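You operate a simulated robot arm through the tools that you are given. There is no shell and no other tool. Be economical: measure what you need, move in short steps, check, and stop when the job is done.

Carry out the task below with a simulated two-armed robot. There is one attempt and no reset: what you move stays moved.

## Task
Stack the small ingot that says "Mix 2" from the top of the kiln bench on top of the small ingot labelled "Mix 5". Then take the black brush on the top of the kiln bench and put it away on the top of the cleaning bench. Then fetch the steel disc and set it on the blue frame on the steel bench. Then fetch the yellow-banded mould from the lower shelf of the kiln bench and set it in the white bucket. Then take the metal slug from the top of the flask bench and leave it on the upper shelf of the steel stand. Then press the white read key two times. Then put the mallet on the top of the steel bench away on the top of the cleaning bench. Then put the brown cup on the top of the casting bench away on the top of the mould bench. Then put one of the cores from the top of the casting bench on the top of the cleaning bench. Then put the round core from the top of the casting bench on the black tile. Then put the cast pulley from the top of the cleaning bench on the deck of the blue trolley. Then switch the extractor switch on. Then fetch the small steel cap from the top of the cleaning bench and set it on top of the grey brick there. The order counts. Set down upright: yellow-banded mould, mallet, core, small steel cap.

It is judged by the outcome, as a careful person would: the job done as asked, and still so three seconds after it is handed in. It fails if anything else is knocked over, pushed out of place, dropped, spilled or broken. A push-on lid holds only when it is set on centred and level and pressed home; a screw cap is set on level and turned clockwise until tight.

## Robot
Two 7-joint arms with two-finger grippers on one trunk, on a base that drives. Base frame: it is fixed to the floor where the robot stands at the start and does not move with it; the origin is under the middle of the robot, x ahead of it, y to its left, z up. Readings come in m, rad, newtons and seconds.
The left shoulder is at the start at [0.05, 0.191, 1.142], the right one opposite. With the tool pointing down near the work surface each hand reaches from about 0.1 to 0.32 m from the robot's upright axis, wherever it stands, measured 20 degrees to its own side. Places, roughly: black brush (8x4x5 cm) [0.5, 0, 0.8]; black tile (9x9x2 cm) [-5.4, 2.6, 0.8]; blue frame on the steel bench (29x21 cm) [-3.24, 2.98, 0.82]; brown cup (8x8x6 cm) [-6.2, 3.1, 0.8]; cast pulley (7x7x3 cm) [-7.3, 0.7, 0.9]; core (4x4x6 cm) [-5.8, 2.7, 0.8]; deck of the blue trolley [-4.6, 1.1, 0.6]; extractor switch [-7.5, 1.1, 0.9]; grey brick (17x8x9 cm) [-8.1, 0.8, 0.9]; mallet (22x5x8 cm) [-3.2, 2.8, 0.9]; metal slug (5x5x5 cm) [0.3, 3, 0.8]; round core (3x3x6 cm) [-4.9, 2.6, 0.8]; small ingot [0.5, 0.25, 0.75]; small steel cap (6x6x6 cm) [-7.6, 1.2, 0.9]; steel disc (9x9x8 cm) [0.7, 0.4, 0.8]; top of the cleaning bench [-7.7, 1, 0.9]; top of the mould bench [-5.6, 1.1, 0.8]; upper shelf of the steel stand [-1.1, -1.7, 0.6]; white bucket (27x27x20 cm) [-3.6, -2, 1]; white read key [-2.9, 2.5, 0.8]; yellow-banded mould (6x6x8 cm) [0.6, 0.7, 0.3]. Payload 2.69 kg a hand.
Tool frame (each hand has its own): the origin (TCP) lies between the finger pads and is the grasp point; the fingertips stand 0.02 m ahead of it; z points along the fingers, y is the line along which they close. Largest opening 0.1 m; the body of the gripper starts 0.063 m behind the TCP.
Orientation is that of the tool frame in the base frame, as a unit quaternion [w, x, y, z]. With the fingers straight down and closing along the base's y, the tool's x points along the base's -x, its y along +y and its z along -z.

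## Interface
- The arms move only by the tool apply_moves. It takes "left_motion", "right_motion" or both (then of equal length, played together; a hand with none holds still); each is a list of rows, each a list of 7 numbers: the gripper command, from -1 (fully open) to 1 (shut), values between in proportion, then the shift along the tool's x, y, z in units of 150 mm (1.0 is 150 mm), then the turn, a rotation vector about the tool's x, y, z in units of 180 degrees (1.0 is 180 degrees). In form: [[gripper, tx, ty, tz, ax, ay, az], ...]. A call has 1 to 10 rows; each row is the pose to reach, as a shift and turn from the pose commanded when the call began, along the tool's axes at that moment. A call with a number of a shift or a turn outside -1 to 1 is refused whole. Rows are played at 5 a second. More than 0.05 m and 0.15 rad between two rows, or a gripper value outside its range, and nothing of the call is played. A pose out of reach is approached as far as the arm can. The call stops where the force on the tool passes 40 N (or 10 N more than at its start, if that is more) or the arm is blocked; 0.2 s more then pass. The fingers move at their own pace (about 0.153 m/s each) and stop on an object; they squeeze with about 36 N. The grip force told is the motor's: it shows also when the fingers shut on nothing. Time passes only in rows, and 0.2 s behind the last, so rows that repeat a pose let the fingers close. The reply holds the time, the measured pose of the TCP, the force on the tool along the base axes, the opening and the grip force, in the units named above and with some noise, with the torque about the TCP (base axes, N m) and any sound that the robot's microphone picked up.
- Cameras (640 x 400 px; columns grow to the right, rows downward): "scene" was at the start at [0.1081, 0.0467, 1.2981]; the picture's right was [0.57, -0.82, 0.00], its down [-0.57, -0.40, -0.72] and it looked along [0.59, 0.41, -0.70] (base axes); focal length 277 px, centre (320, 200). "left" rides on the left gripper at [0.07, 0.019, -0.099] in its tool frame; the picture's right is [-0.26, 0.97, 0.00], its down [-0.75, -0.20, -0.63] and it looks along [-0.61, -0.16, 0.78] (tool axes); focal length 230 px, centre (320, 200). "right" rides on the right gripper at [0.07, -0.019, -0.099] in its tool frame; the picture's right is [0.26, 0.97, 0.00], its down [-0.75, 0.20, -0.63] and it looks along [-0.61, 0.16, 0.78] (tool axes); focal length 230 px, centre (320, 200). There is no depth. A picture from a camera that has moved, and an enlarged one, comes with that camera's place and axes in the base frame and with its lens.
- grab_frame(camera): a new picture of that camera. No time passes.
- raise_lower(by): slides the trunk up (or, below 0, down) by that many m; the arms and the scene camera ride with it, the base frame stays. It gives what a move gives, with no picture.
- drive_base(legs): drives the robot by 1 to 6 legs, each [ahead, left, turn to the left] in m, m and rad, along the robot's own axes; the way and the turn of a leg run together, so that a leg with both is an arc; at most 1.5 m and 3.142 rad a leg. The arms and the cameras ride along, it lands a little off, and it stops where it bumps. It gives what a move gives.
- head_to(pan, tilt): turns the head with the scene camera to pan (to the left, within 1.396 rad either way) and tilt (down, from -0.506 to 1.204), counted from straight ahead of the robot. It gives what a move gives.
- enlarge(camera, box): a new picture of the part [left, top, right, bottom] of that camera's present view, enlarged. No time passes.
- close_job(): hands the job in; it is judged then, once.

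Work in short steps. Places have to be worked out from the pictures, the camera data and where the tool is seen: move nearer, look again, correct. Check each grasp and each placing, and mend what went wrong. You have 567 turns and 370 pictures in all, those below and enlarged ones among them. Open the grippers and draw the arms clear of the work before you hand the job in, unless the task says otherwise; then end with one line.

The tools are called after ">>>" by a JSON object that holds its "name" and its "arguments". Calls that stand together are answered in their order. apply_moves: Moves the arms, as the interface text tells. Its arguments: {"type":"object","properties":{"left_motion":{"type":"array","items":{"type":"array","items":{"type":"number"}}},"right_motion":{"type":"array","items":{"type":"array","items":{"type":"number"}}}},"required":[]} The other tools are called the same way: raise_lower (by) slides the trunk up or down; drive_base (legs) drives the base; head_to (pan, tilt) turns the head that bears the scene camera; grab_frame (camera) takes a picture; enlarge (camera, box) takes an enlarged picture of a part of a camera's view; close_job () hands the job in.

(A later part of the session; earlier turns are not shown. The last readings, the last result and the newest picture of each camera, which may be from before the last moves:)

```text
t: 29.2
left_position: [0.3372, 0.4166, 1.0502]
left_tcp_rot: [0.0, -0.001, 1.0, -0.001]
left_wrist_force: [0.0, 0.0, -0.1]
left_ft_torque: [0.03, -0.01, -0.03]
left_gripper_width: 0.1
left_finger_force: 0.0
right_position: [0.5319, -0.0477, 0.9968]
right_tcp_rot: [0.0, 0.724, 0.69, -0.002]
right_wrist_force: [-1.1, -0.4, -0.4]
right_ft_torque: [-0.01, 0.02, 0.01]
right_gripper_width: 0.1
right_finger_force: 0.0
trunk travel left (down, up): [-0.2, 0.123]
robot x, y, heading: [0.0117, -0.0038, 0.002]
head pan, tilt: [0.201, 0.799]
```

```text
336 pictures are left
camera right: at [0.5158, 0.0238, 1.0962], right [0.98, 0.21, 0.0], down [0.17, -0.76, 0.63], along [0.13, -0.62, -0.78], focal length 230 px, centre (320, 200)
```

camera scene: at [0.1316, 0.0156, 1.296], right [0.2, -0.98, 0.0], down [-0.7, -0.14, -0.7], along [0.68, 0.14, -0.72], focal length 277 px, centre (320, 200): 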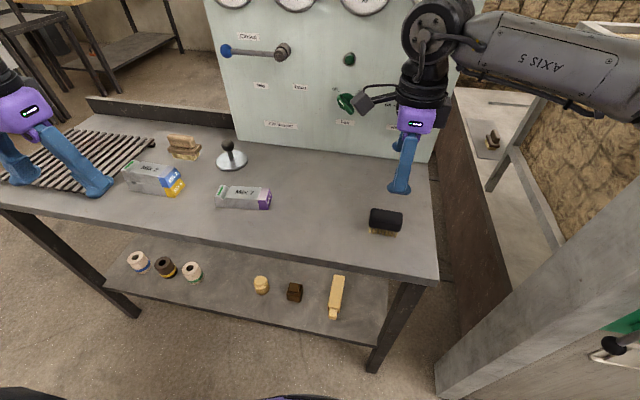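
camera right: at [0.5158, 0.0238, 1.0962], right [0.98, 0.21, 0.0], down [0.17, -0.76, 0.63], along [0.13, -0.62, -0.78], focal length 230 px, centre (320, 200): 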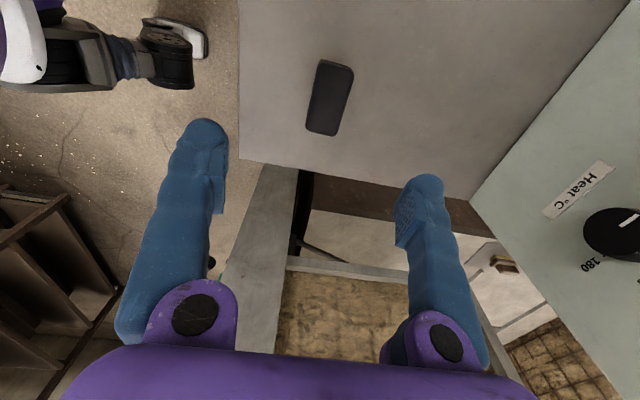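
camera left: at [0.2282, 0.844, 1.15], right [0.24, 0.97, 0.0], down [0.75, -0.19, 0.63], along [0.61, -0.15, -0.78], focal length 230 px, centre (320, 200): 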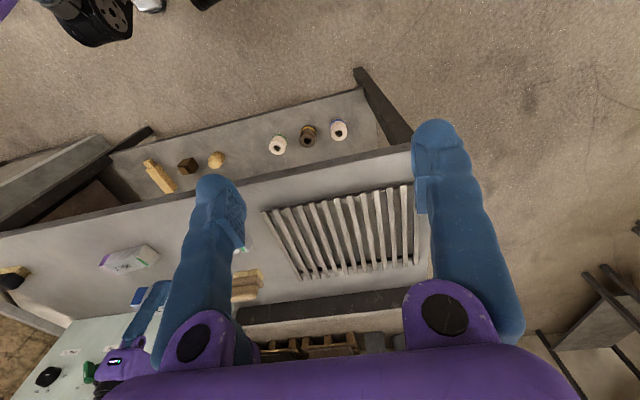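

Brush centre ≈(0.538, −0.043), along y. I align and descend.

>>> {"name": "apply_moves", "arguments": {"right_motion": [[-1, 0.02, 0.04, 0.2, 0, 0, -0.015], [-1, 0.02, 0.04, 0.5, 0, 0, -0.015], [-1, 0.02, 0.04, 0.8, 0, 0, -0.015], [-1, 0.02, 0.04, 0.8, 0, 0, -0.015]]}}

>>> {"name": "grab_frame", "arguments": {"camera": "right"}}

>>> {"name": "enlarge", "arguments": {"camera": "scene", "box": [320, 140, 460, 260]}}

```text
t: 30.2
left_position: [0.336, 0.4164, 1.0512]
left_tcp_rot: [0.0, -0.002, 1.0, 0.0]
left_wrist_force: [0.0, 0.8, -0.5]
left_ft_torque: [0.02, 0.03, 0.02]
left_gripper_width: 0.0999
left_finger_force: 0.0
right_position: [0.5365, -0.0417, 0.8762]
right_tcp_rot: [0.0, 0.707, 0.707, -0.001]
right_wrist_force: [0.4, 0.3, -0.5]
right_ft_torque: [0.03, -0.06, -0.03]
right_gripper_width: 0.1001
right_finger_force: 0.0
trunk travel left (down, up): [-0.2, 0.123]
robot x, y, heading: [0.012, -0.0049, -0.001]
head pan, tilt: [0.201, 0.799]
```

```text
335 pictures are left
camera right: at [0.5171, 0.028, 0.9762], right [0.97, 0.26, 0.0], down [0.2, -0.75, 0.63], along [0.16, -0.61, -0.78], focal length 230 px, centre (320, 200)
```

right: 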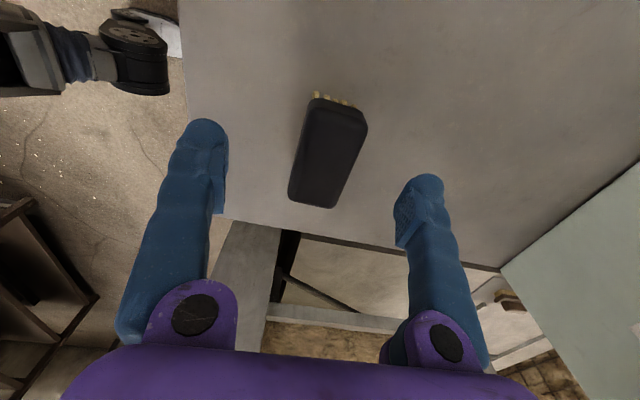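

```text
3.33 times, centred on (390, 200) of scene
camera zoom: at [0.1313, 0.0147, 1.2961], right [0.2, -0.98, 0.0], down [-0.7, -0.14, -0.7], along [0.68, 0.14, -0.72], focal length 923 px, centre (87, 200)
```

zoom: 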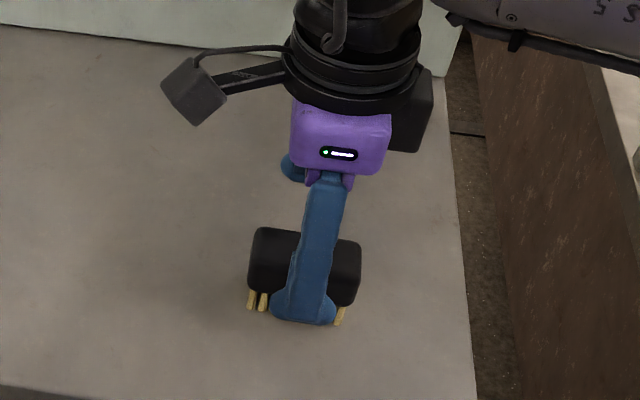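

Well centred; descend to z≈0.832 and close.

>>> {"name": "apply_moves", "arguments": {"right_motion": [[-1, 0, 0.01, 0.15, 0, 0, 0.005], [-1, 0, 0.01, 0.28, 0, 0, 0.005], [-1, 0, 0.01, 0.28, 0, 0, 0.005], [1, 0, 0.01, 0.28, 0, 0, 0.005], [1, 0, 0.01, 0.28, 0, 0, 0.005], [1, 0, 0.01, 0.28, 0, 0, 0.005], [1, 0, 0.01, 0.28, 0, 0, 0.005]]}}

>>> {"name": "grab_frame", "arguments": {"camera": "right"}}

```text
t: 31.8
left_position: [0.3346, 0.4156, 1.0497]
left_tcp_rot: [0.0, -0.002, 1.0, 0.0]
left_wrist_force: [0.2, 0.1, -0.5]
left_ft_torque: [0.04, 0.01, -0.03]
left_gripper_width: 0.1001
left_finger_force: 0.1
right_position: [0.5385, -0.0417, 0.8363]
right_tcp_rot: [0.0, 0.713, 0.702, -0.001]
right_wrist_force: [-0.5, 0.6, -0.6]
right_ft_torque: [0.02, -0.01, -0.01]
right_gripper_width: 0.0368
right_finger_force: 36.0
trunk travel left (down, up): [-0.2, 0.123]
robot x, y, heading: [0.0094, 0.0001, -0.002]
head pan, tilt: [0.201, 0.799]
```

```text
333 pictures are left
camera right: at [0.5211, 0.0275, 0.9354], right [0.97, 0.24, 0.0], down [0.19, -0.75, 0.63], along [0.15, -0.61, -0.78], focal length 230 px, centre (320, 200)
```

right: 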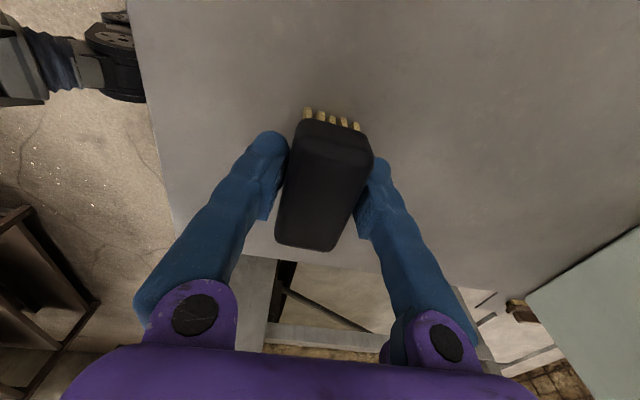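

Brush gripped. I lift it, bring it closer to the body, back off 0.5 m and look round.

>>> {"name": "apply_moves", "arguments": {"right_motion": [[1, 0, 0, -0.3, 0, 0, 0], [1, 0, 0, -0.6, 0, 0, 0], [1, 0, 0, -0.9, 0, 0, 0], [1, 0, -0.3, -0.95, 0, 0, 0], [1, 0, -0.6, -0.95, 0, 0, 0], [1, 0, -0.9, -0.95, 0, 0, 0]]}}

>>> {"name": "drive_base", "arguments": {"legs": [[-0.5, 0, 0], [0, 0, 2.0]]}}

>>> {"name": "head_to", "arguments": {"pan": 0.0, "tilt": 0.25}}

>>> {"name": "grab_frame", "arguments": {"camera": "scene"}}

```text
t: 33.2
left_position: [0.3362, 0.4147, 1.0505]
left_tcp_rot: [0.001, -0.002, 1.0, 0.0]
left_wrist_force: [0.1, 0.0, -0.2]
left_ft_torque: [-0.02, 0.01, 0.02]
left_gripper_width: 0.1001
left_finger_force: 0.3
right_position: [0.4029, -0.0418, 0.9765]
right_tcp_rot: [0.001, 0.712, 0.702, -0.001]
right_wrist_force: [0.2, 0.2, -0.4]
right_ft_torque: [-0.04, -0.02, 0.03]
right_gripper_width: 0.0365
right_finger_force: 36.1
trunk travel left (down, up): [-0.2, 0.123]
robot x, y, heading: [0.0105, -0.0055, -0.0]
head pan, tilt: [0.201, 0.799]
```

```text
t: 40.9
left_position: [-0.999, 0.1299, 1.0498]
left_tcp_rot: [0.0, 0.837, -0.548, 0.0]
left_wrist_force: [-0.6, 0.0, 0.2]
left_ft_torque: [0.0, 0.01, 0.02]
left_gripper_width: 0.0999
left_finger_force: 0.0
right_position: [-0.6072, 0.3749, 0.9762]
right_tcp_rot: [0.001, -0.195, 0.981, -0.002]
right_wrist_force: [0.5, 0.2, -1.7]
right_ft_torque: [-0.04, 0.01, 0.02]
right_gripper_width: 0.0367
right_finger_force: 35.8
trunk travel left (down, up): [-0.2, 0.123]
robot x, y, heading: [-0.4879, 0.0017, 1.983]
head pan, tilt: [0.201, 0.799]
```

```text
t: 41.8
left_position: [-1.0, 0.1311, 1.0508]
left_tcp_rot: [0.0, 0.837, -0.548, 0.0]
left_wrist_force: [-0.1, -0.6, 0.0]
left_ft_torque: [0.0, 0.0, -0.02]
left_gripper_width: 0.1001
left_finger_force: 0.1
right_position: [-0.6078, 0.3742, 0.9764]
right_tcp_rot: [0.001, -0.195, 0.981, 0.0]
right_wrist_force: [0.1, 0.5, -0.7]
right_ft_torque: [-0.01, 0.03, -0.03]
right_gripper_width: 0.0364
right_finger_force: 35.7
trunk travel left (down, up): [-0.2, 0.123]
robot x, y, heading: [-0.4854, -0.0021, 1.981]
head pan, tilt: [0.0, 0.25]
```

```text
332 pictures are left
camera scene: at [-0.5401, 0.1211, 1.345], right [0.92, 0.4, 0.0], down [0.1, -0.23, -0.97], along [-0.39, 0.89, -0.25], focal length 277 px, centre (320, 200)
```

scene: 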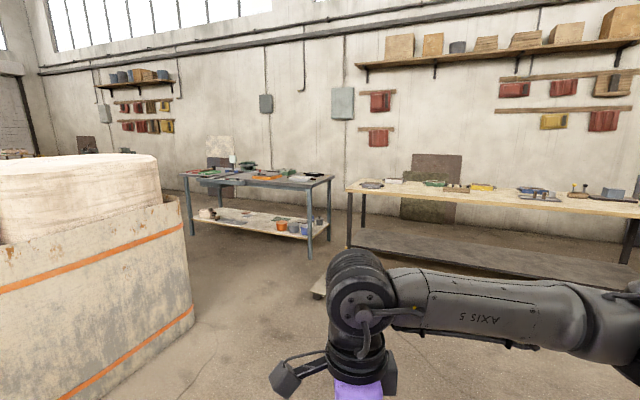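

A big crate is to the west-north-west. I pan the head left to see the path to −x.

>>> {"name": "head_to", "arguments": {"pan": 1.2, "tilt": 0.3}}

>>> {"name": "grab_frame", "arguments": {"camera": "scene"}}

```text
t: 43.2
left_position: [-0.999, 0.1303, 1.0509]
left_tcp_rot: [0.0, 0.836, -0.548, 0.001]
left_wrist_force: [-0.5, -0.5, 0.2]
left_ft_torque: [0.01, -0.02, -0.01]
left_gripper_width: 0.1
left_finger_force: 0.0
right_position: [-0.6063, 0.3738, 0.9763]
right_tcp_rot: [0.0, -0.196, 0.981, -0.001]
right_wrist_force: [-0.1, 0.0, -2.0]
right_ft_torque: [0.0, 0.02, 0.02]
right_gripper_width: 0.0369
right_finger_force: 36.5
trunk travel left (down, up): [-0.2, 0.123]
robot x, y, heading: [-0.4883, 0.0002, 1.979]
head pan, tilt: [1.201, 0.3]
```

```text
331 pictures are left
camera scene: at [-0.5961, 0.0318, 1.3404], right [-0.04, 1.0, 0.0], down [0.3, 0.01, -0.96], along [-0.95, -0.04, -0.3], focal length 277 px, centre (320, 200)
```

scene: 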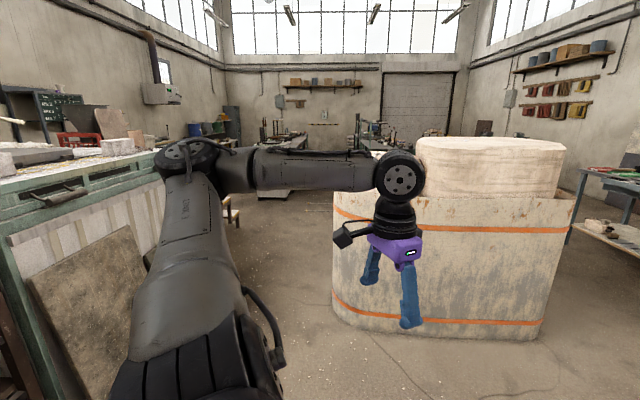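

The crate's near face is at x≈−2.1 for y 0.1…1.3, so I take a southern corridor at y≈−0.6. Turn to face −x, drive diagonally, then look.

>>> {"name": "drive_base", "arguments": {"legs": [[0, 0, 1.16], [1.0, 0.65, 0]]}}

>>> {"name": "head_to", "arguments": {"pan": 0.0, "tilt": 0.25}}

>>> {"name": "grab_frame", "arguments": {"camera": "scene"}}

```text
t: 51.2
left_position: [-1.7169, -0.9907, 1.0493]
left_tcp_rot: [0.0, 1.0, 0.01, 0.0]
left_wrist_force: [0.8, -0.3, -0.8]
left_ft_torque: [0.01, 0.0, 0.01]
left_gripper_width: 0.0997
left_finger_force: 0.1
right_position: [-1.7929, -0.5347, 0.9755]
right_tcp_rot: [-0.003, 0.707, -0.707, 0.001]
right_wrist_force: [0.5, -0.2, -1.6]
right_ft_torque: [-0.02, 0.01, 0.0]
right_gripper_width: 0.0368
right_finger_force: 36.4
trunk travel left (down, up): [-0.2, 0.123]
robot x, y, heading: [-1.4005, -0.571, -3.132]
head pan, tilt: [1.201, 0.3]
stopped in leg 2: the robot was blocked; the commanded pose is now the measured one
```

```text
t: 52.6
left_position: [-1.7165, -0.9902, 1.0495]
left_tcp_rot: [0.0, 1.0, 0.01, 0.0]
left_wrist_force: [0.0, -0.1, -0.2]
left_ft_torque: [-0.01, 0.01, 0.0]
left_gripper_width: 0.1
left_finger_force: 0.1
right_position: [-1.7918, -0.5342, 0.9768]
right_tcp_rot: [-0.001, 0.707, -0.707, 0.0]
right_wrist_force: [0.2, -0.1, 0.6]
right_ft_torque: [0.01, -0.01, -0.04]
right_gripper_width: 0.0367
right_finger_force: 36.1
trunk travel left (down, up): [-0.2, 0.123]
robot x, y, heading: [-1.4, -0.5648, -3.124]
head pan, tilt: [0.0, 0.25]
```

```text
330 pictures are left
camera scene: at [-1.5311, -0.5696, 1.3451], right [-0.02, 1.0, 0.0], down [0.25, 0.0, -0.97], along [-0.97, -0.02, -0.25], focal length 277 px, centre (320, 200)
```

scene: 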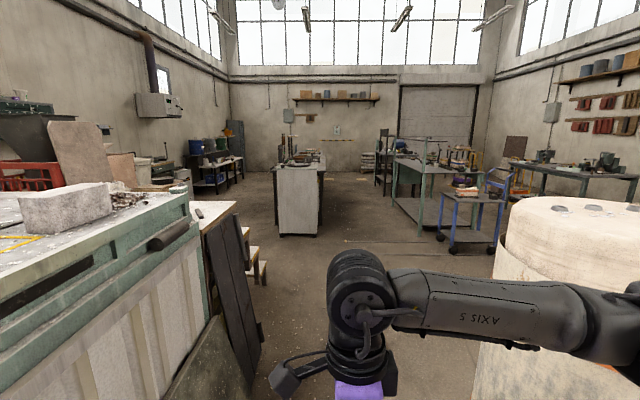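

Something blocked the base at (−1.40, −0.57). I look down left and down right to find it.

>>> {"name": "head_to", "arguments": {"pan": 1.1, "tilt": 0.75}}

>>> {"name": "grab_frame", "arguments": {"camera": "scene"}}

>>> {"name": "grab_frame", "arguments": {"camera": "left"}}

>>> {"name": "head_to", "arguments": {"pan": -0.5, "tilt": 0.9}}

>>> {"name": "grab_frame", "arguments": {"camera": "scene"}}

```text
t: 53.9
left_position: [-1.7172, -0.9897, 1.0514]
left_tcp_rot: [0.0, 1.0, 0.009, 0.0]
left_wrist_force: [0.2, -0.8, 0.0]
left_ft_torque: [0.02, -0.03, 0.02]
left_gripper_width: 0.1
left_finger_force: 0.2
right_position: [-1.7924, -0.5344, 0.9769]
right_tcp_rot: [0.0, -0.707, 0.707, 0.0]
right_wrist_force: [1.0, -0.2, -0.3]
right_ft_torque: [-0.04, -0.02, 0.0]
right_gripper_width: 0.0365
right_finger_force: 36.2
trunk travel left (down, up): [-0.2, 0.123]
robot x, y, heading: [-1.4011, -0.5655, -3.124]
head pan, tilt: [1.1, 0.75]
```

```text
329 pictures are left
camera scene: at [-1.4742, -0.6423, 1.3001], right [-0.9, 0.44, 0.0], down [0.3, 0.61, -0.73], along [-0.32, -0.66, -0.68], focal length 277 px, centre (320, 200)
```

scene: 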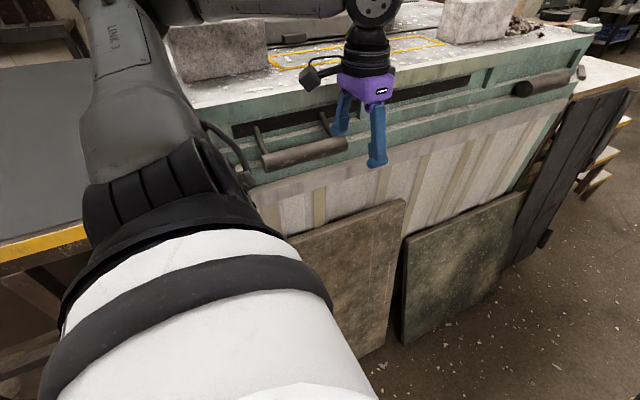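

```text
328 pictures are left
camera left: at [-1.6459, -1.0073, 1.1505], right [-0.24, -0.97, 0.0], down [-0.75, 0.19, 0.63], along [-0.61, 0.15, -0.78], focal length 230 px, centre (320, 200)
```

left: 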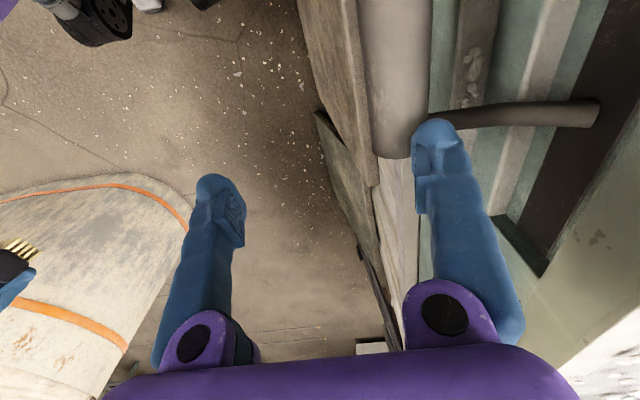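

```text
t: 55.6
left_position: [-1.7149, -0.9902, 1.0502]
left_tcp_rot: [0.0, 1.0, 0.009, -0.001]
left_wrist_force: [-0.2, -0.2, -0.1]
left_ft_torque: [0.02, -0.01, -0.01]
left_gripper_width: 0.0999
left_finger_force: 0.1
right_position: [-1.7917, -0.5337, 0.9765]
right_tcp_rot: [0.001, -0.707, 0.707, 0.0]
right_wrist_force: [-0.6, -0.1, -0.8]
right_ft_torque: [-0.04, 0.01, -0.01]
right_gripper_width: 0.0367
right_finger_force: 35.9
trunk travel left (down, up): [-0.2, 0.123]
robot x, y, heading: [-1.3996, -0.5676, -3.125]
head pan, tilt: [-0.499, 0.901]
```

```text
327 pictures are left
camera scene: at [-1.5047, -0.533, 1.2881], right [0.46, 0.89, 0.0], down [0.69, -0.36, -0.62], along [-0.55, 0.29, -0.78], focal length 277 px, centre (320, 200)
```

scene: 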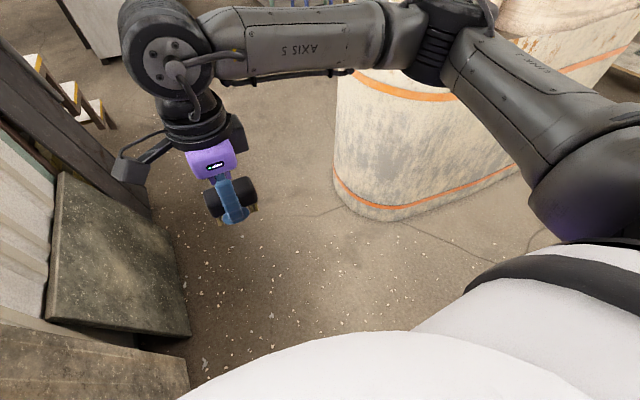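

A leaning board (edge y≈−0.9) blocked the base. The gap to the crate (y≈0.06) is ~0.96 m, so I shift right to y≈−0.43 and go ahead through it.

>>> {"name": "drive_base", "arguments": {"legs": [[-0.05, -0.14, -0.017], [0.9, 0, 0], [0.9, 0, 0]]}}

>>> {"name": "head_to", "arguments": {"pan": 0.0, "tilt": 0.35}}

>>> {"name": "grab_frame", "arguments": {"camera": "scene"}}

```text
t: 66.2
left_position: [-3.4726, -0.8947, 1.0512]
left_tcp_rot: [0.001, 1.0, 0.017, 0.0]
left_wrist_force: [1.1, -0.3, 0.1]
left_ft_torque: [0.0, -0.04, -0.02]
left_gripper_width: 0.0999
left_finger_force: 0.0
right_position: [-3.5549, -0.4411, 0.9764]
right_tcp_rot: [-0.002, 0.714, -0.7, -0.001]
right_wrist_force: [-0.2, -0.1, -0.2]
right_ft_torque: [0.0, -0.01, -0.05]
right_gripper_width: 0.0368
right_finger_force: 36.2
trunk travel left (down, up): [-0.2, 0.123]
robot x, y, heading: [-3.1603, -0.4696, -3.112]
head pan, tilt: [-0.499, 0.901]
```

```text
t: 67.2
left_position: [-3.4721, -0.8951, 1.0506]
left_tcp_rot: [0.0, 1.0, 0.018, -0.001]
left_wrist_force: [1.0, 0.0, -0.8]
left_ft_torque: [-0.02, 0.01, 0.03]
left_gripper_width: 0.1001
left_finger_force: 0.1
right_position: [-3.5549, -0.4407, 0.9763]
right_tcp_rot: [-0.001, 0.713, -0.701, 0.0]
right_wrist_force: [-0.3, -0.8, -0.7]
right_ft_torque: [-0.01, -0.03, -0.02]
right_gripper_width: 0.0368
right_finger_force: 35.6
trunk travel left (down, up): [-0.2, 0.123]
robot x, y, heading: [-3.158, -0.4655, -3.103]
head pan, tilt: [0.0, 0.351]
```

```text
326 pictures are left
camera scene: at [-3.2937, -0.4715, 1.3356], right [-0.03, 1.0, 0.0], down [0.34, 0.01, -0.94], along [-0.94, -0.03, -0.34], focal length 277 px, centre (320, 200)
```

scene: 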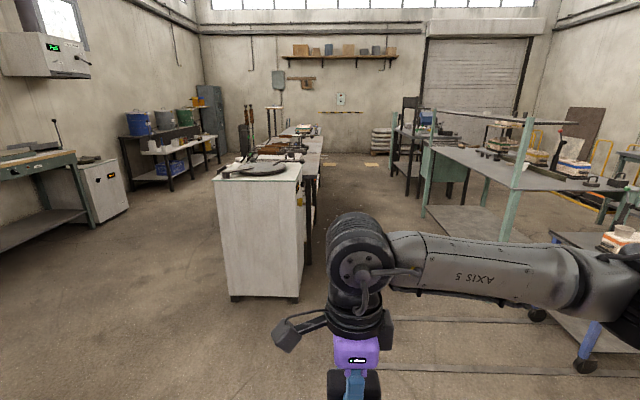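

The way is open: cleaning bench is ahead-right with its front near y≈0.65. I drive along y≈0.1.

>>> {"name": "drive_base", "arguments": {"legs": [[0, 0, -0.039], [1.1, -0.57, 0], [1.2, 0, 0], [1.0, 0, 0]]}}

>>> {"name": "head_to", "arguments": {"pan": -0.7, "tilt": 0.4}}

>>> {"name": "grab_frame", "arguments": {"camera": "scene"}}

```text
t: 84.2
left_position: [-6.7757, -0.3648, 1.051]
left_tcp_rot: [0.0, 1.0, 0.009, 0.0]
left_wrist_force: [-1.3, -0.5, 0.4]
left_ft_torque: [-0.04, -0.02, -0.01]
left_gripper_width: 0.1
left_finger_force: 0.1
right_position: [-6.8509, 0.0893, 0.9752]
right_tcp_rot: [-0.001, 0.708, -0.706, 0.0]
right_wrist_force: [-0.9, -0.5, -0.9]
right_ft_torque: [-0.01, -0.03, -0.02]
right_gripper_width: 0.0366
right_finger_force: 36.4
trunk travel left (down, up): [-0.2, 0.123]
robot x, y, heading: [-6.4591, 0.0533, -3.126]
head pan, tilt: [0.0, 0.351]
```

```text
t: 85.3
left_position: [-6.7756, -0.3664, 1.0506]
left_tcp_rot: [0.0, 1.0, 0.01, 0.0]
left_wrist_force: [0.7, -0.3, 0.4]
left_ft_torque: [-0.01, -0.04, 0.01]
left_gripper_width: 0.0999
left_finger_force: 0.1
right_position: [-6.8515, 0.0896, 0.9756]
right_tcp_rot: [-0.001, 0.708, -0.706, 0.0]
right_wrist_force: [0.1, -0.5, -1.2]
right_ft_torque: [-0.01, -0.02, 0.02]
right_gripper_width: 0.0366
right_finger_force: 36.1
trunk travel left (down, up): [-0.2, 0.123]
robot x, y, heading: [-6.4586, 0.0544, -3.122]
head pan, tilt: [-0.7, 0.4]
```

```text
325 pictures are left
camera scene: at [-6.5692, 0.1139, 1.3311], right [0.63, 0.78, 0.0], down [0.3, -0.24, -0.92], along [-0.72, 0.58, -0.39], focal length 277 px, centre (320, 200)
```

scene: 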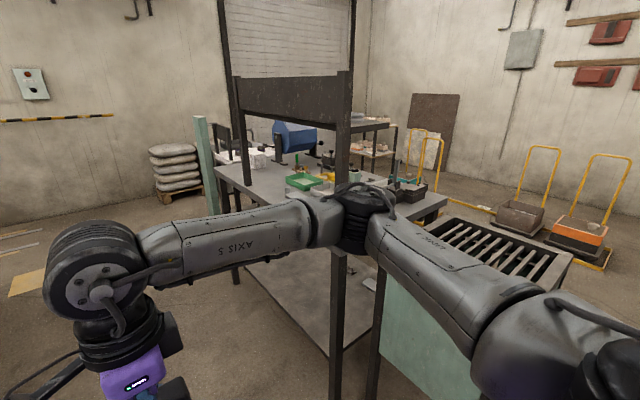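

The cleaning bench has an upright board on posts along this side. I enlarge to understand it.

>>> {"name": "enlarge", "arguments": {"camera": "scene", "box": [180, 60, 480, 247]}}

```text
2.13 times, centred on (330, 154) of scene
camera zoom: at [-6.5692, 0.1139, 1.3311], right [0.63, 0.78, 0.0], down [0.3, -0.24, -0.92], along [-0.72, 0.58, -0.39], focal length 591 px, centre (299, 299)
```

zoom: 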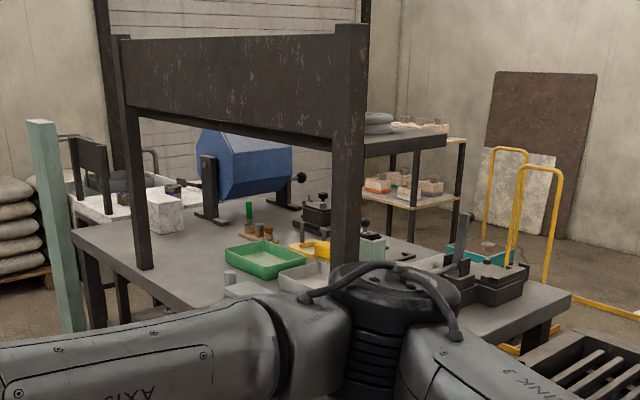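

The bench spans x≈−8.17…−7.1, y≈0.6…1.25 with a shelf over x −7.8…−7.16. The west end is open from the south, so I drive to x≈−7.97 and turn to face +y.

>>> {"name": "drive_base", "arguments": {"legs": [[1.47, 0, -0.02], [0, 0, -1.57]]}}

>>> {"name": "head_to", "arguments": {"pan": 0.0, "tilt": 0.6}}

>>> {"name": "grab_frame", "arguments": {"camera": "scene"}}

```text
t: 96.4
left_position: [-8.3083, 0.357, 1.0505]
left_tcp_rot: [0.0, -0.7, 0.714, 0.0]
left_wrist_force: [0.5, 1.3, 0.2]
left_ft_torque: [-0.01, -0.02, 0.0]
left_gripper_width: 0.1
left_finger_force: 0.0
right_position: [-7.8496, 0.4154, 0.9766]
right_tcp_rot: [0.001, 0.019, 1.0, 0.0]
right_wrist_force: [0.5, 0.3, -1.1]
right_ft_torque: [0.0, 0.03, -0.02]
right_gripper_width: 0.0365
right_finger_force: 36.2
trunk travel left (down, up): [-0.2, 0.123]
robot x, y, heading: [-7.9, 0.0223, 1.547]
head pan, tilt: [-0.7, 0.4]
```

```text
t: 97.5
left_position: [-8.3097, 0.3585, 1.0497]
left_tcp_rot: [0.0, -0.699, 0.715, 0.0]
left_wrist_force: [-0.2, -0.7, -0.3]
left_ft_torque: [0.0, 0.01, -0.01]
left_gripper_width: 0.1
left_finger_force: 0.0
right_position: [-7.8512, 0.4152, 0.9781]
right_tcp_rot: [0.001, 0.018, 1.0, 0.0]
right_wrist_force: [-0.2, -0.3, -0.2]
right_ft_torque: [0.01, 0.01, 0.01]
right_gripper_width: 0.0363
right_finger_force: 35.9
trunk travel left (down, up): [-0.2, 0.123]
robot x, y, heading: [-7.899, 0.0259, 1.55]
head pan, tilt: [0.0, 0.6]
```

```text
323 pictures are left
camera scene: at [-7.896, 0.1522, 1.3129], right [1.0, -0.02, 0.0], down [-0.01, -0.56, -0.83], along [0.02, 0.82, -0.56], focal length 277 px, centre (320, 200)
```

scene: 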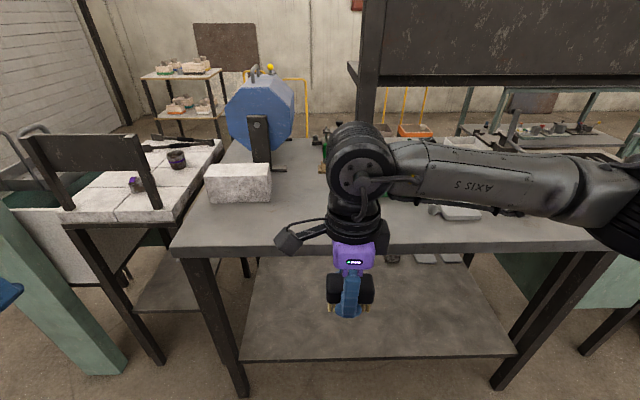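

I tuck the left hand in, then drive 0.22 left and 0.18 forward so the brush goes to free room in front of the grey brick, clear of the post.

>>> {"name": "apply_moves", "arguments": {"left_motion": [[-1, 0.25, -0.15, 0, 0, 0, 0], [-1, 0.5, -0.3, 0, 0, 0, 0], [-1, 0.75, -0.45, 0, 0, 0, 0], [-1, 0.9, -0.5, 0, 0, 0, 0]]}}

>>> {"name": "drive_base", "arguments": {"legs": [[0, 0.23, 0.02], [0.17, 0, 0]]}}

>>> {"name": "head_to", "arguments": {"pan": 0.0, "tilt": 0.8}}

>>> {"name": "grab_frame", "arguments": {"camera": "scene"}}

```text
t: 98.5
left_position: [-8.2552, 0.2519, 1.0721]
left_tcp_rot: [0.0, -0.7, 0.714, 0.0]
left_wrist_force: [-0.7, 1.3, 0.1]
left_ft_torque: [0.0, -0.03, 0.0]
left_gripper_width: 0.1
left_finger_force: 0.0
left hand out of reach, approached as far as the arm can: row 3, 4
right_position: [-7.8516, 0.414, 0.9766]
right_tcp_rot: [0.0, 0.019, 1.0, 0.001]
right_wrist_force: [0.1, -0.3, -0.8]
right_ft_torque: [0.0, 0.01, -0.01]
right_gripper_width: 0.0365
right_finger_force: 35.1
trunk travel left (down, up): [-0.2, 0.123]
robot x, y, heading: [-7.9021, 0.0243, 1.555]
head pan, tilt: [0.0, 0.6]
```

```text
t: 102.2
left_position: [-8.4916, 0.4179, 1.0712]
left_tcp_rot: [0.0, -0.706, 0.708, -0.001]
left_wrist_force: [-0.2, -0.1, -1.0]
left_ft_torque: [-0.02, -0.01, 0.02]
left_gripper_width: 0.1003
left_finger_force: 0.0
right_position: [-8.0909, 0.5866, 0.9768]
right_tcp_rot: [0.001, 0.012, 1.0, -0.001]
right_wrist_force: [0.2, -0.1, -0.5]
right_ft_torque: [0.01, 0.02, 0.01]
right_gripper_width: 0.0367
right_finger_force: 36.2
trunk travel left (down, up): [-0.2, 0.123]
robot x, y, heading: [-8.1329, 0.1954, 1.564]
head pan, tilt: [0.0, 0.6]
```

```text
t: 102.9
left_position: [-8.4907, 0.417, 1.0721]
left_tcp_rot: [0.0, -0.705, 0.709, 0.001]
left_wrist_force: [-0.7, 0.8, 0.8]
left_ft_torque: [-0.04, -0.02, -0.01]
left_gripper_width: 0.1002
left_finger_force: 0.1
right_position: [-8.0909, 0.585, 0.9761]
right_tcp_rot: [0.0, 0.012, 1.0, -0.001]
right_wrist_force: [0.2, -0.6, -1.2]
right_ft_torque: [-0.02, 0.02, 0.02]
right_gripper_width: 0.0368
right_finger_force: 35.8
trunk travel left (down, up): [-0.2, 0.123]
robot x, y, heading: [-8.1341, 0.195, 1.567]
head pan, tilt: [0.0, 0.799]
```

```text
322 pictures are left
camera scene: at [-8.1318, 0.3149, 1.2961], right [1.0, -0.01, 0.0], down [0.0, -0.72, -0.7], along [0.0, 0.7, -0.72], focal length 277 px, centre (320, 200)
```

scene: 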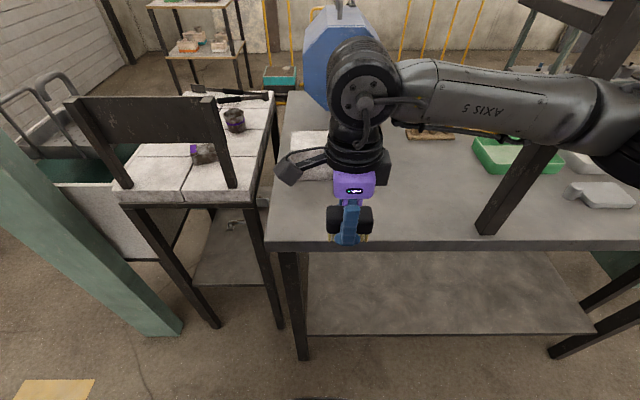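

Bench corner and post base are confirmed. I move the brush to about (−7.96, 0.70) at the same height.

>>> {"name": "apply_moves", "arguments": {"right_motion": [[1, -0.2, 0.1, 0, 0, 0, 0], [1, -0.4, 0.3, 0, 0, 0, 0], [1, -0.6, 0.5, 0, 0, 0, 0], [1, -0.8, 0.7, 0, 0, 0, 0], [1, -0.847, 0.82, 0, 0, 0, 0], [1, -0.847, 0.82, 0, 0, 0, 0]]}}

>>> {"name": "grab_frame", "arguments": {"camera": "scene"}}

>>> {"name": "grab_frame", "arguments": {"camera": "right"}}

```text
t: 104.3
left_position: [-8.5017, 0.4068, 1.0689]
left_tcp_rot: [0.009, -0.705, 0.709, 0.0]
left_wrist_force: [0.1, -0.7, 0.9]
left_ft_torque: [-0.01, -0.01, -0.02]
left_gripper_width: 0.1001
left_finger_force: 0.0
right_position: [-7.9746, 0.6907, 0.9767]
right_tcp_rot: [0.009, -0.005, 1.0, -0.002]
right_wrist_force: [-0.1, 0.0, -1.3]
right_ft_torque: [0.03, 0.0, 0.02]
right_gripper_width: 0.0368
right_finger_force: 36.1
trunk travel left (down, up): [-0.2, 0.123]
robot x, y, heading: [-8.1339, 0.1968, 1.567]
head pan, tilt: [0.0, 0.799]
```

```text
321 pictures are left
camera scene: at [-8.144, 0.3006, 1.2966], right [1.0, -0.01, 0.01], down [0.0, -0.71, -0.71], along [0.01, 0.71, -0.71], focal length 277 px, centre (320, 200)
```

scene: 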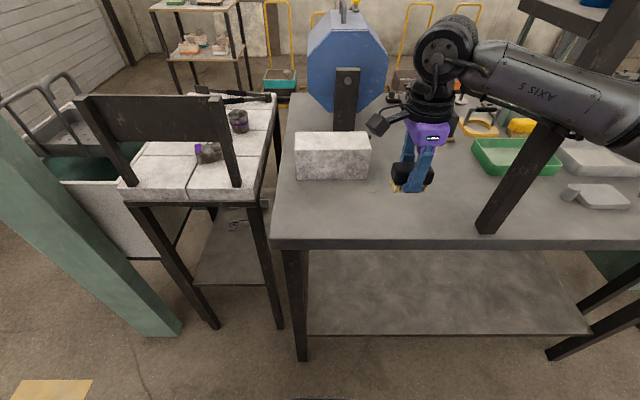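

```text
320 pictures are left
camera right: at [-8.047, 0.6711, 1.0755], right [-0.27, 0.96, -0.01], down [0.74, 0.21, 0.64], along [0.62, 0.17, -0.77], focal length 230 px, centre (320, 200)
```

right: 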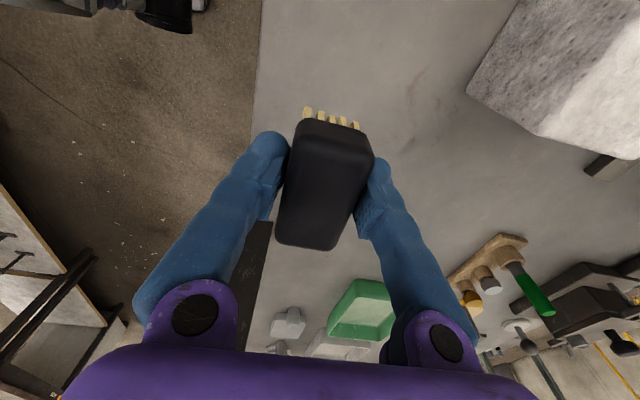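

The robot's frame tilted slightly: the forearm is likely leaning on the post. I back off toward −x/−y at once.

>>> {"name": "apply_moves", "arguments": {"right_motion": [[1, 0.2, -0.2, 0, 0, 0, 0], [1, 0.4, -0.3, 0, 0, 0, 0], [1, 0.4, -0.3, 0, 0, 0, 0]]}}

>>> {"name": "grab_frame", "arguments": {"camera": "scene"}}

```text
t: 105.1
left_position: [-8.4906, 0.4178, 1.0717]
left_tcp_rot: [-0.001, -0.705, 0.709, 0.001]
left_wrist_force: [0.8, -0.6, 0.7]
left_ft_torque: [0.0, 0.01, -0.01]
left_gripper_width: 0.0999
left_finger_force: 0.1
right_position: [-8.0188, 0.6625, 0.975]
right_tcp_rot: [0.0, 0.013, 1.0, 0.0]
right_wrist_force: [0.7, 0.9, -1.3]
right_ft_torque: [-0.02, 0.02, 0.02]
right_gripper_width: 0.0369
right_finger_force: 35.9
trunk travel left (down, up): [-0.2, 0.123]
robot x, y, heading: [-8.1367, 0.1963, 1.567]
head pan, tilt: [0.0, 0.799]
```

```text
319 pictures are left
camera scene: at [-8.1304, 0.3158, 1.2962], right [1.0, -0.01, 0.0], down [-0.01, -0.72, -0.7], along [0.0, 0.7, -0.72], focal length 277 px, centre (320, 200)
```

scene: 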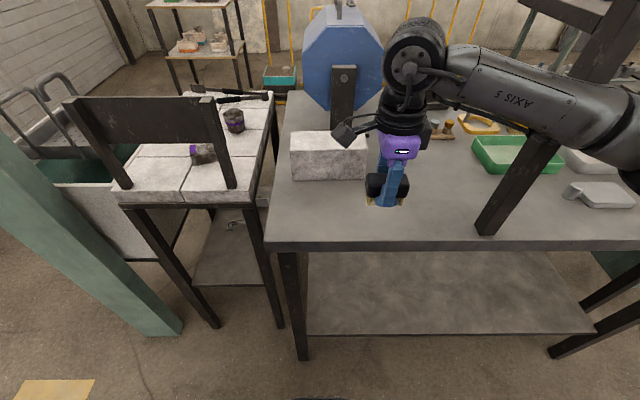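

Contact is released and nothing moved. I put the brush at (−8.05, 0.69) and come down to just above the bench.

>>> {"name": "apply_moves", "arguments": {"right_motion": [[1, 0.2, 0.1, 0, 0, 0, 0], [1, 0.2, 0.19, 0, 0, 0, 0], [1, 0.2, 0.19, 0.2, 0, 0, 0], [1, 0.2, 0.19, 0.3, 0, 0, 0], [1, 0.2, 0.19, 0.3, 0, 0, 0]]}}

>>> {"name": "enlarge", "arguments": {"camera": "scene", "box": [260, 110, 500, 260]}}

```text
t: 106.3
left_position: [-8.492, 0.4181, 1.0716]
left_tcp_rot: [0.0, -0.705, 0.709, 0.001]
left_wrist_force: [-1.1, 0.4, 0.4]
left_ft_torque: [0.0, -0.01, 0.01]
left_gripper_width: 0.1
left_finger_force: 0.0
right_position: [-8.0539, 0.6931, 0.9311]
right_tcp_rot: [0.0, 0.011, 1.0, -0.001]
right_wrist_force: [-0.5, 0.2, -0.2]
right_ft_torque: [0.02, 0.0, -0.02]
right_gripper_width: 0.0365
right_finger_force: 36.2
trunk travel left (down, up): [-0.2, 0.123]
robot x, y, heading: [-8.1347, 0.1913, 1.567]
head pan, tilt: [0.0, 0.799]
```

```text
2.67 times, centred on (380, 185) of scene
camera zoom: at [-8.1318, 0.315, 1.296], right [1.0, -0.01, 0.0], down [0.0, -0.72, -0.7], along [0.0, 0.7, -0.72], focal length 738 px, centre (160, 240)
```

zoom: 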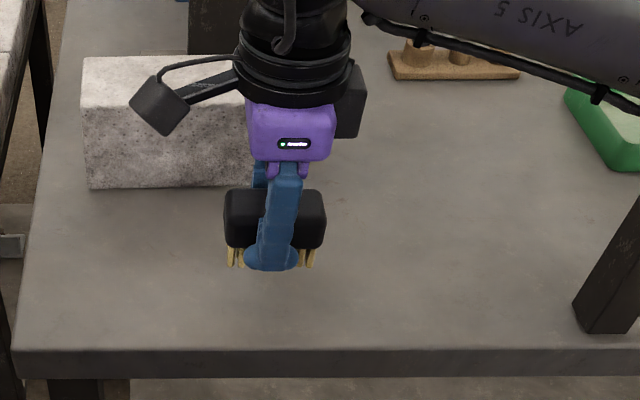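

About 2 cm remain; lower in small steps to contact.

>>> {"name": "apply_moves", "arguments": {"right_motion": [[1, 0, 0, 0.04, 0, 0, 0], [1, 0, 0, 0.08, 0, 0, 0], [1, 0, 0, 0.1, 0, 0, 0], [1, 0, 0, 0.12, 0, 0, 0], [1, 0, 0, 0.12, 0, 0, 0]]}}

>>> {"name": "enlarge", "arguments": {"camera": "scene", "box": [300, 150, 420, 225]}}

```text
t: 107.5
left_position: [-8.4908, 0.418, 1.0721]
left_tcp_rot: [0.0, -0.706, 0.709, 0.0]
left_wrist_force: [0.0, 0.3, -0.1]
left_ft_torque: [0.02, -0.04, -0.01]
left_gripper_width: 0.1004
left_finger_force: 0.1
right_position: [-8.0537, 0.692, 0.9128]
right_tcp_rot: [0.001, 0.011, 1.0, -0.001]
right_wrist_force: [0.4, 0.9, -1.4]
right_ft_torque: [0.0, -0.01, -0.02]
right_gripper_width: 0.0367
right_finger_force: 35.6
trunk travel left (down, up): [-0.2, 0.123]
robot x, y, heading: [-8.1317, 0.1963, 1.571]
head pan, tilt: [0.0, 0.799]
```

```text
5.33 times, centred on (360, 188) of scene
camera zoom: at [-8.1318, 0.315, 1.296], right [1.0, -0.01, 0.0], down [0.0, -0.72, -0.7], along [0.0, 0.7, -0.72], focal length 1477 px, centre (107, 267)
```

zoom: 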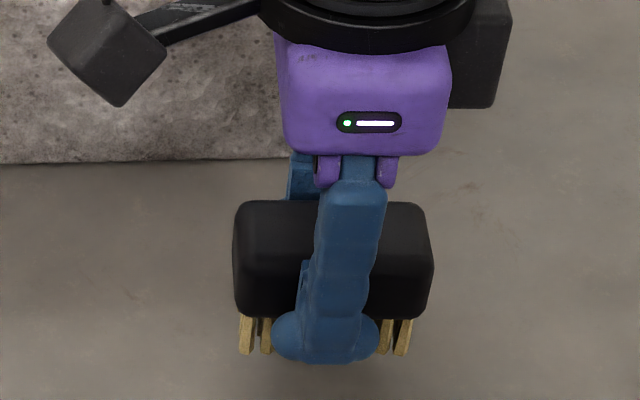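

No contact yet; continue down.

>>> {"name": "apply_moves", "arguments": {"right_motion": [[1, 0, 0, 0.02, 0, 0, 0], [1, 0, 0, 0.04, 0, 0, 0], [1, 0, 0, 0.055, 0, 0, 0], [1, 0, 0, 0.07, 0, 0, 0], [1, 0, 0, 0.07, 0, 0, 0]]}}

```text
t: 108.7
left_position: [-8.491, 0.4173, 1.0726]
left_tcp_rot: [0.0, -0.705, 0.709, 0.0]
left_wrist_force: [-0.4, 0.8, 0.6]
left_ft_torque: [-0.01, 0.01, 0.06]
left_gripper_width: 0.1001
left_finger_force: 0.0
right_position: [-8.0511, 0.6906, 0.9038]
right_tcp_rot: [0.0, 0.011, 1.0, -0.001]
right_wrist_force: [-0.4, 0.4, -1.0]
right_ft_torque: [-0.01, 0.01, -0.01]
right_gripper_width: 0.0368
right_finger_force: 35.8
trunk travel left (down, up): [-0.2, 0.123]
robot x, y, heading: [-8.1332, 0.1931, 1.564]
head pan, tilt: [0.0, 0.799]
```

>>> {"name": "apply_moves", "arguments": {"right_motion": [[1, 0, 0, 0.02, 0, 0, 0], [1, 0, 0, 0.04, 0, 0, 0], [1, 0, 0, 0.06, 0, 0, 0], [1, 0, 0, 0.08, 0, 0, 0], [1, 0, 0, 0.08, 0, 0, 0]]}}

>>> {"name": "enlarge", "arguments": {"camera": "scene", "box": [300, 150, 420, 225]}}

```text
t: 109.9
left_position: [-8.492, 0.4165, 1.0735]
left_tcp_rot: [0.0, -0.705, 0.709, 0.001]
left_wrist_force: [-0.4, -0.4, 0.3]
left_ft_torque: [0.04, -0.02, -0.02]
left_gripper_width: 0.1
left_finger_force: 0.2
right_position: [-8.0511, 0.6916, 0.896]
right_tcp_rot: [0.0, 0.011, 1.0, 0.003]
right_wrist_force: [4.0, 1.1, 32.2]
right_ft_torque: [-0.02, -0.39, 0.03]
right_gripper_width: 0.0365
right_finger_force: 36.1
trunk travel left (down, up): [-0.2, 0.123]
robot x, y, heading: [-8.1339, 0.1955, 1.56]
head pan, tilt: [0.0, 0.799]
```

```text
5.33 times, centred on (360, 188) of scene
camera zoom: at [-8.1319, 0.3124, 1.2968], right [1.0, -0.01, 0.0], down [0.0, -0.72, -0.7], along [0.0, 0.7, -0.72], focal length 1477 px, centre (107, 267)
```

zoom: 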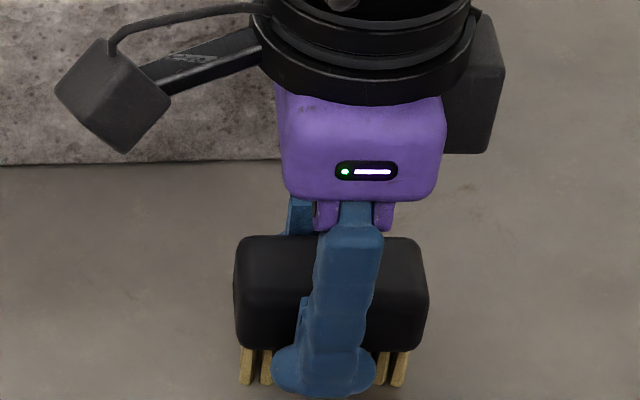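

Contact (32 N); bench top ≈0.855. Ease up slightly, release and rise.

>>> {"name": "apply_moves", "arguments": {"right_motion": [[1, 0, 0, -0.02, 0, 0, 0], [0.4, 0, 0, -0.02, 0, 0, 0], [-0.4, 0, 0, -0.02, 0, 0, 0], [-0.6, 0, 0, -0.02, 0, 0, 0], [-0.6, 0, 0, -0.2, 0, 0, 0], [-0.6, 0, 0, -0.45, 0, 0, 0], [-0.6, 0, 0, -0.75, 0, 0, 0], [-0.6, 0, 0, -0.98, 0, 0, 0]]}}

>>> {"name": "grab_frame", "arguments": {"camera": "scene"}}

```text
t: 111.7
left_position: [-8.4931, 0.4173, 1.0719]
left_tcp_rot: [0.0, -0.705, 0.709, 0.0]
left_wrist_force: [0.1, -0.3, 0.0]
left_ft_torque: [0.02, 0.0, 0.0]
left_gripper_width: 0.0998
left_finger_force: 0.0
right_position: [-8.0472, 0.6941, 1.0395]
right_tcp_rot: [0.001, 0.011, 1.0, -0.001]
right_wrist_force: [-0.5, -0.3, 0.2]
right_ft_torque: [0.0, 0.0, 0.01]
right_gripper_width: 0.0803
right_finger_force: 0.0
trunk travel left (down, up): [-0.2, 0.123]
robot x, y, heading: [-8.1344, 0.1936, 1.567]
head pan, tilt: [0.0, 0.799]
```

```text
315 pictures are left
camera scene: at [-8.132, 0.3146, 1.296], right [1.0, -0.01, 0.0], down [0.0, -0.72, -0.7], along [0.0, 0.7, -0.72], focal length 277 px, centre (320, 200)
```

scene: 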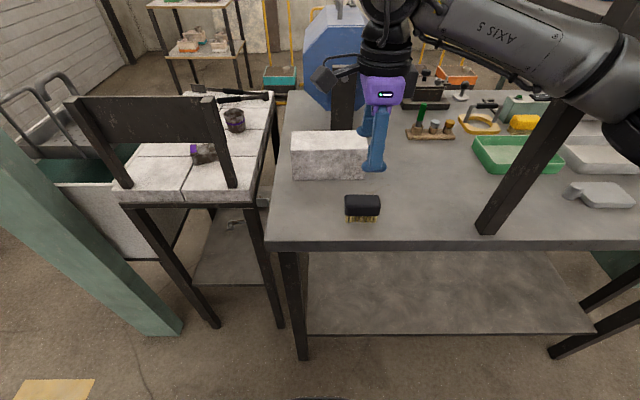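

The brush stands well. I retract the hand and survey the bench (cap, switch, pulley) while here.

>>> {"name": "apply_moves", "arguments": {"right_motion": [[-0.6, 0, -0.3, 0, 0, 0, 0], [-0.6, 0, -0.6, 0, 0, 0, 0], [-0.6, 0, -0.98, 0, 0, 0, 0]]}}

>>> {"name": "drive_base", "arguments": {"legs": [[-0.2, 0, 0], [0, -0.35, 0]]}}

>>> {"name": "head_to", "arguments": {"pan": -0.15, "tilt": 0.5}}

>>> {"name": "grab_frame", "arguments": {"camera": "scene"}}

>>> {"name": "enlarge", "arguments": {"camera": "scene", "box": [200, 100, 520, 300]}}

```text
refused: row 3 steps farther than a row can; nothing moved
```

```text
t: 116.5
left_position: [-8.1479, 0.2173, 1.0708]
left_tcp_rot: [0.0, -0.706, 0.708, 0.0]
left_wrist_force: [-0.3, -0.6, -0.5]
left_ft_torque: [0.03, -0.03, 0.02]
left_gripper_width: 0.1001
left_finger_force: 0.1
right_position: [-7.7048, 0.4936, 1.0388]
right_tcp_rot: [0.001, 0.009, 1.0, -0.001]
right_wrist_force: [0.9, -0.3, 0.3]
right_ft_torque: [0.01, 0.0, -0.03]
right_gripper_width: 0.0802
right_finger_force: 0.1
trunk travel left (down, up): [-0.2, 0.123]
robot x, y, heading: [-7.7888, -0.0026, 1.564]
head pan, tilt: [0.0, 0.799]
```

```text
t: 117.3
left_position: [-8.1486, 0.218, 1.0721]
left_tcp_rot: [0.0, -0.707, 0.707, 0.0]
left_wrist_force: [0.0, -0.4, -0.4]
left_ft_torque: [0.01, -0.01, 0.03]
left_gripper_width: 0.1002
left_finger_force: 0.0
right_position: [-7.704, 0.4952, 1.039]
right_tcp_rot: [0.001, 0.009, 1.0, -0.002]
right_wrist_force: [-0.4, 0.4, -0.4]
right_ft_torque: [0.0, 0.01, 0.0]
right_gripper_width: 0.08
right_finger_force: 0.0
trunk travel left (down, up): [-0.2, 0.123]
robot x, y, heading: [-7.7909, -0.0051, 1.571]
head pan, tilt: [-0.15, 0.499]
```

```text
314 pictures are left
camera scene: at [-7.7745, 0.1249, 1.3219], right [0.99, -0.15, 0.0], down [-0.07, -0.47, -0.88], along [0.13, 0.87, -0.48], focal length 277 px, centre (320, 200)
```

scene: 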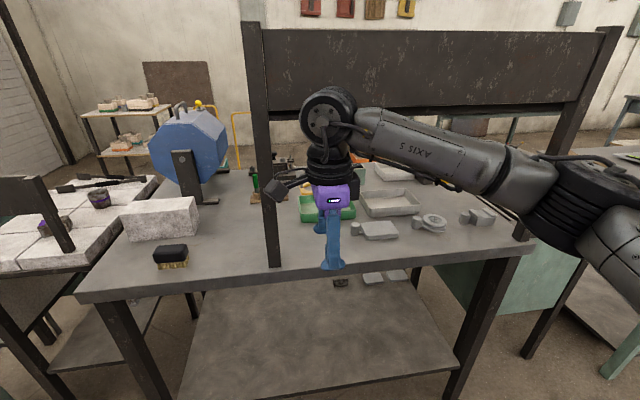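

```text
2.00 times, centred on (360, 200) of scene
camera zoom: at [-7.7745, 0.1249, 1.3219], right [0.99, -0.15, 0.0], down [-0.07, -0.47, -0.88], along [0.13, 0.87, -0.48], focal length 554 px, centre (240, 200)
```

zoom: 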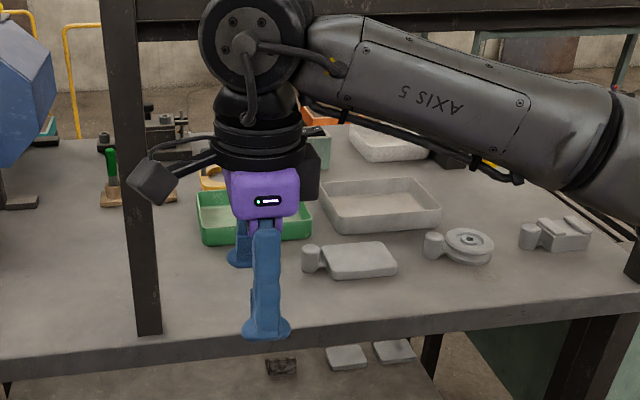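

Pulley located near (−7.345, 0.75). Now I return to the kiln bench for the steel disc, retracing the corridor.

>>> {"name": "apply_moves", "arguments": {"right_motion": [[-0.6, 0, -0.3, 0, 0, 0, 0], [-0.6, 0, -0.6, 0, 0, 0, 0], [-0.6, 0, -0.8, 0, 0, 0, 0]]}}

>>> {"name": "drive_base", "arguments": {"legs": [[0, 0, -1.571], [1.5, 0, 0], [1.5, 0, 0], [0.6, 0, 0]]}}

```text
t: 118.1
left_position: [-8.148, 0.217, 1.0724]
left_tcp_rot: [0.0, -0.707, 0.708, 0.0]
left_wrist_force: [-0.8, 0.1, -0.1]
left_ft_torque: [0.0, 0.03, 0.03]
left_gripper_width: 0.1
left_finger_force: 0.1
right_position: [-7.7062, 0.3769, 1.0392]
right_tcp_rot: [0.001, 0.01, 1.0, 0.0]
right_wrist_force: [-0.8, -1.2, -0.1]
right_ft_torque: [0.03, 0.01, -0.01]
right_gripper_width: 0.0801
right_finger_force: 0.1
trunk travel left (down, up): [-0.2, 0.123]
robot x, y, heading: [-7.7889, -0.0077, 1.567]
head pan, tilt: [-0.15, 0.499]
```

```text
t: 139.5
left_position: [-3.9413, 0.1403, 1.072]
left_tcp_rot: [0.0, 0.046, 0.999, 0.001]
left_wrist_force: [-0.4, -0.2, 0.1]
left_ft_torque: [0.01, 0.03, -0.02]
left_gripper_width: 0.1
left_finger_force: 0.0
right_position: [-3.8218, -0.3156, 1.04]
right_tcp_rot: [0.0, 0.744, 0.668, -0.001]
right_wrist_force: [-0.1, 0.6, -0.2]
right_ft_torque: [0.0, 0.03, -0.03]
right_gripper_width: 0.08
right_finger_force: 0.1
trunk travel left (down, up): [-0.2, 0.123]
robot x, y, heading: [-4.197, -0.1994, -0.099]
head pan, tilt: [-0.15, 0.499]
```

Heading drifted; I correct it and go on through the gap at y≈−0.45.

>>> {"name": "drive_base", "arguments": {"legs": [[0, 0, 0.099], [1.0, -0.25, 0]]}}

```text
t: 145.3
left_position: [-2.9643, -0.0893, 1.0723]
left_tcp_rot: [-0.001, -0.001, 1.0, 0.0]
left_wrist_force: [0.5, 0.4, -1.1]
left_ft_torque: [0.0, -0.02, 0.01]
left_gripper_width: 0.0999
left_finger_force: 0.1
right_position: [-2.8031, -0.5324, 1.04]
right_tcp_rot: [0.0, 0.713, 0.701, -0.001]
right_wrist_force: [-0.4, -0.2, 0.8]
right_ft_torque: [0.0, -0.01, 0.04]
right_gripper_width: 0.0801
right_finger_force: 0.1
trunk travel left (down, up): [-0.2, 0.123]
robot x, y, heading: [-3.1872, -0.4496, -0.002]
head pan, tilt: [-0.15, 0.499]
```

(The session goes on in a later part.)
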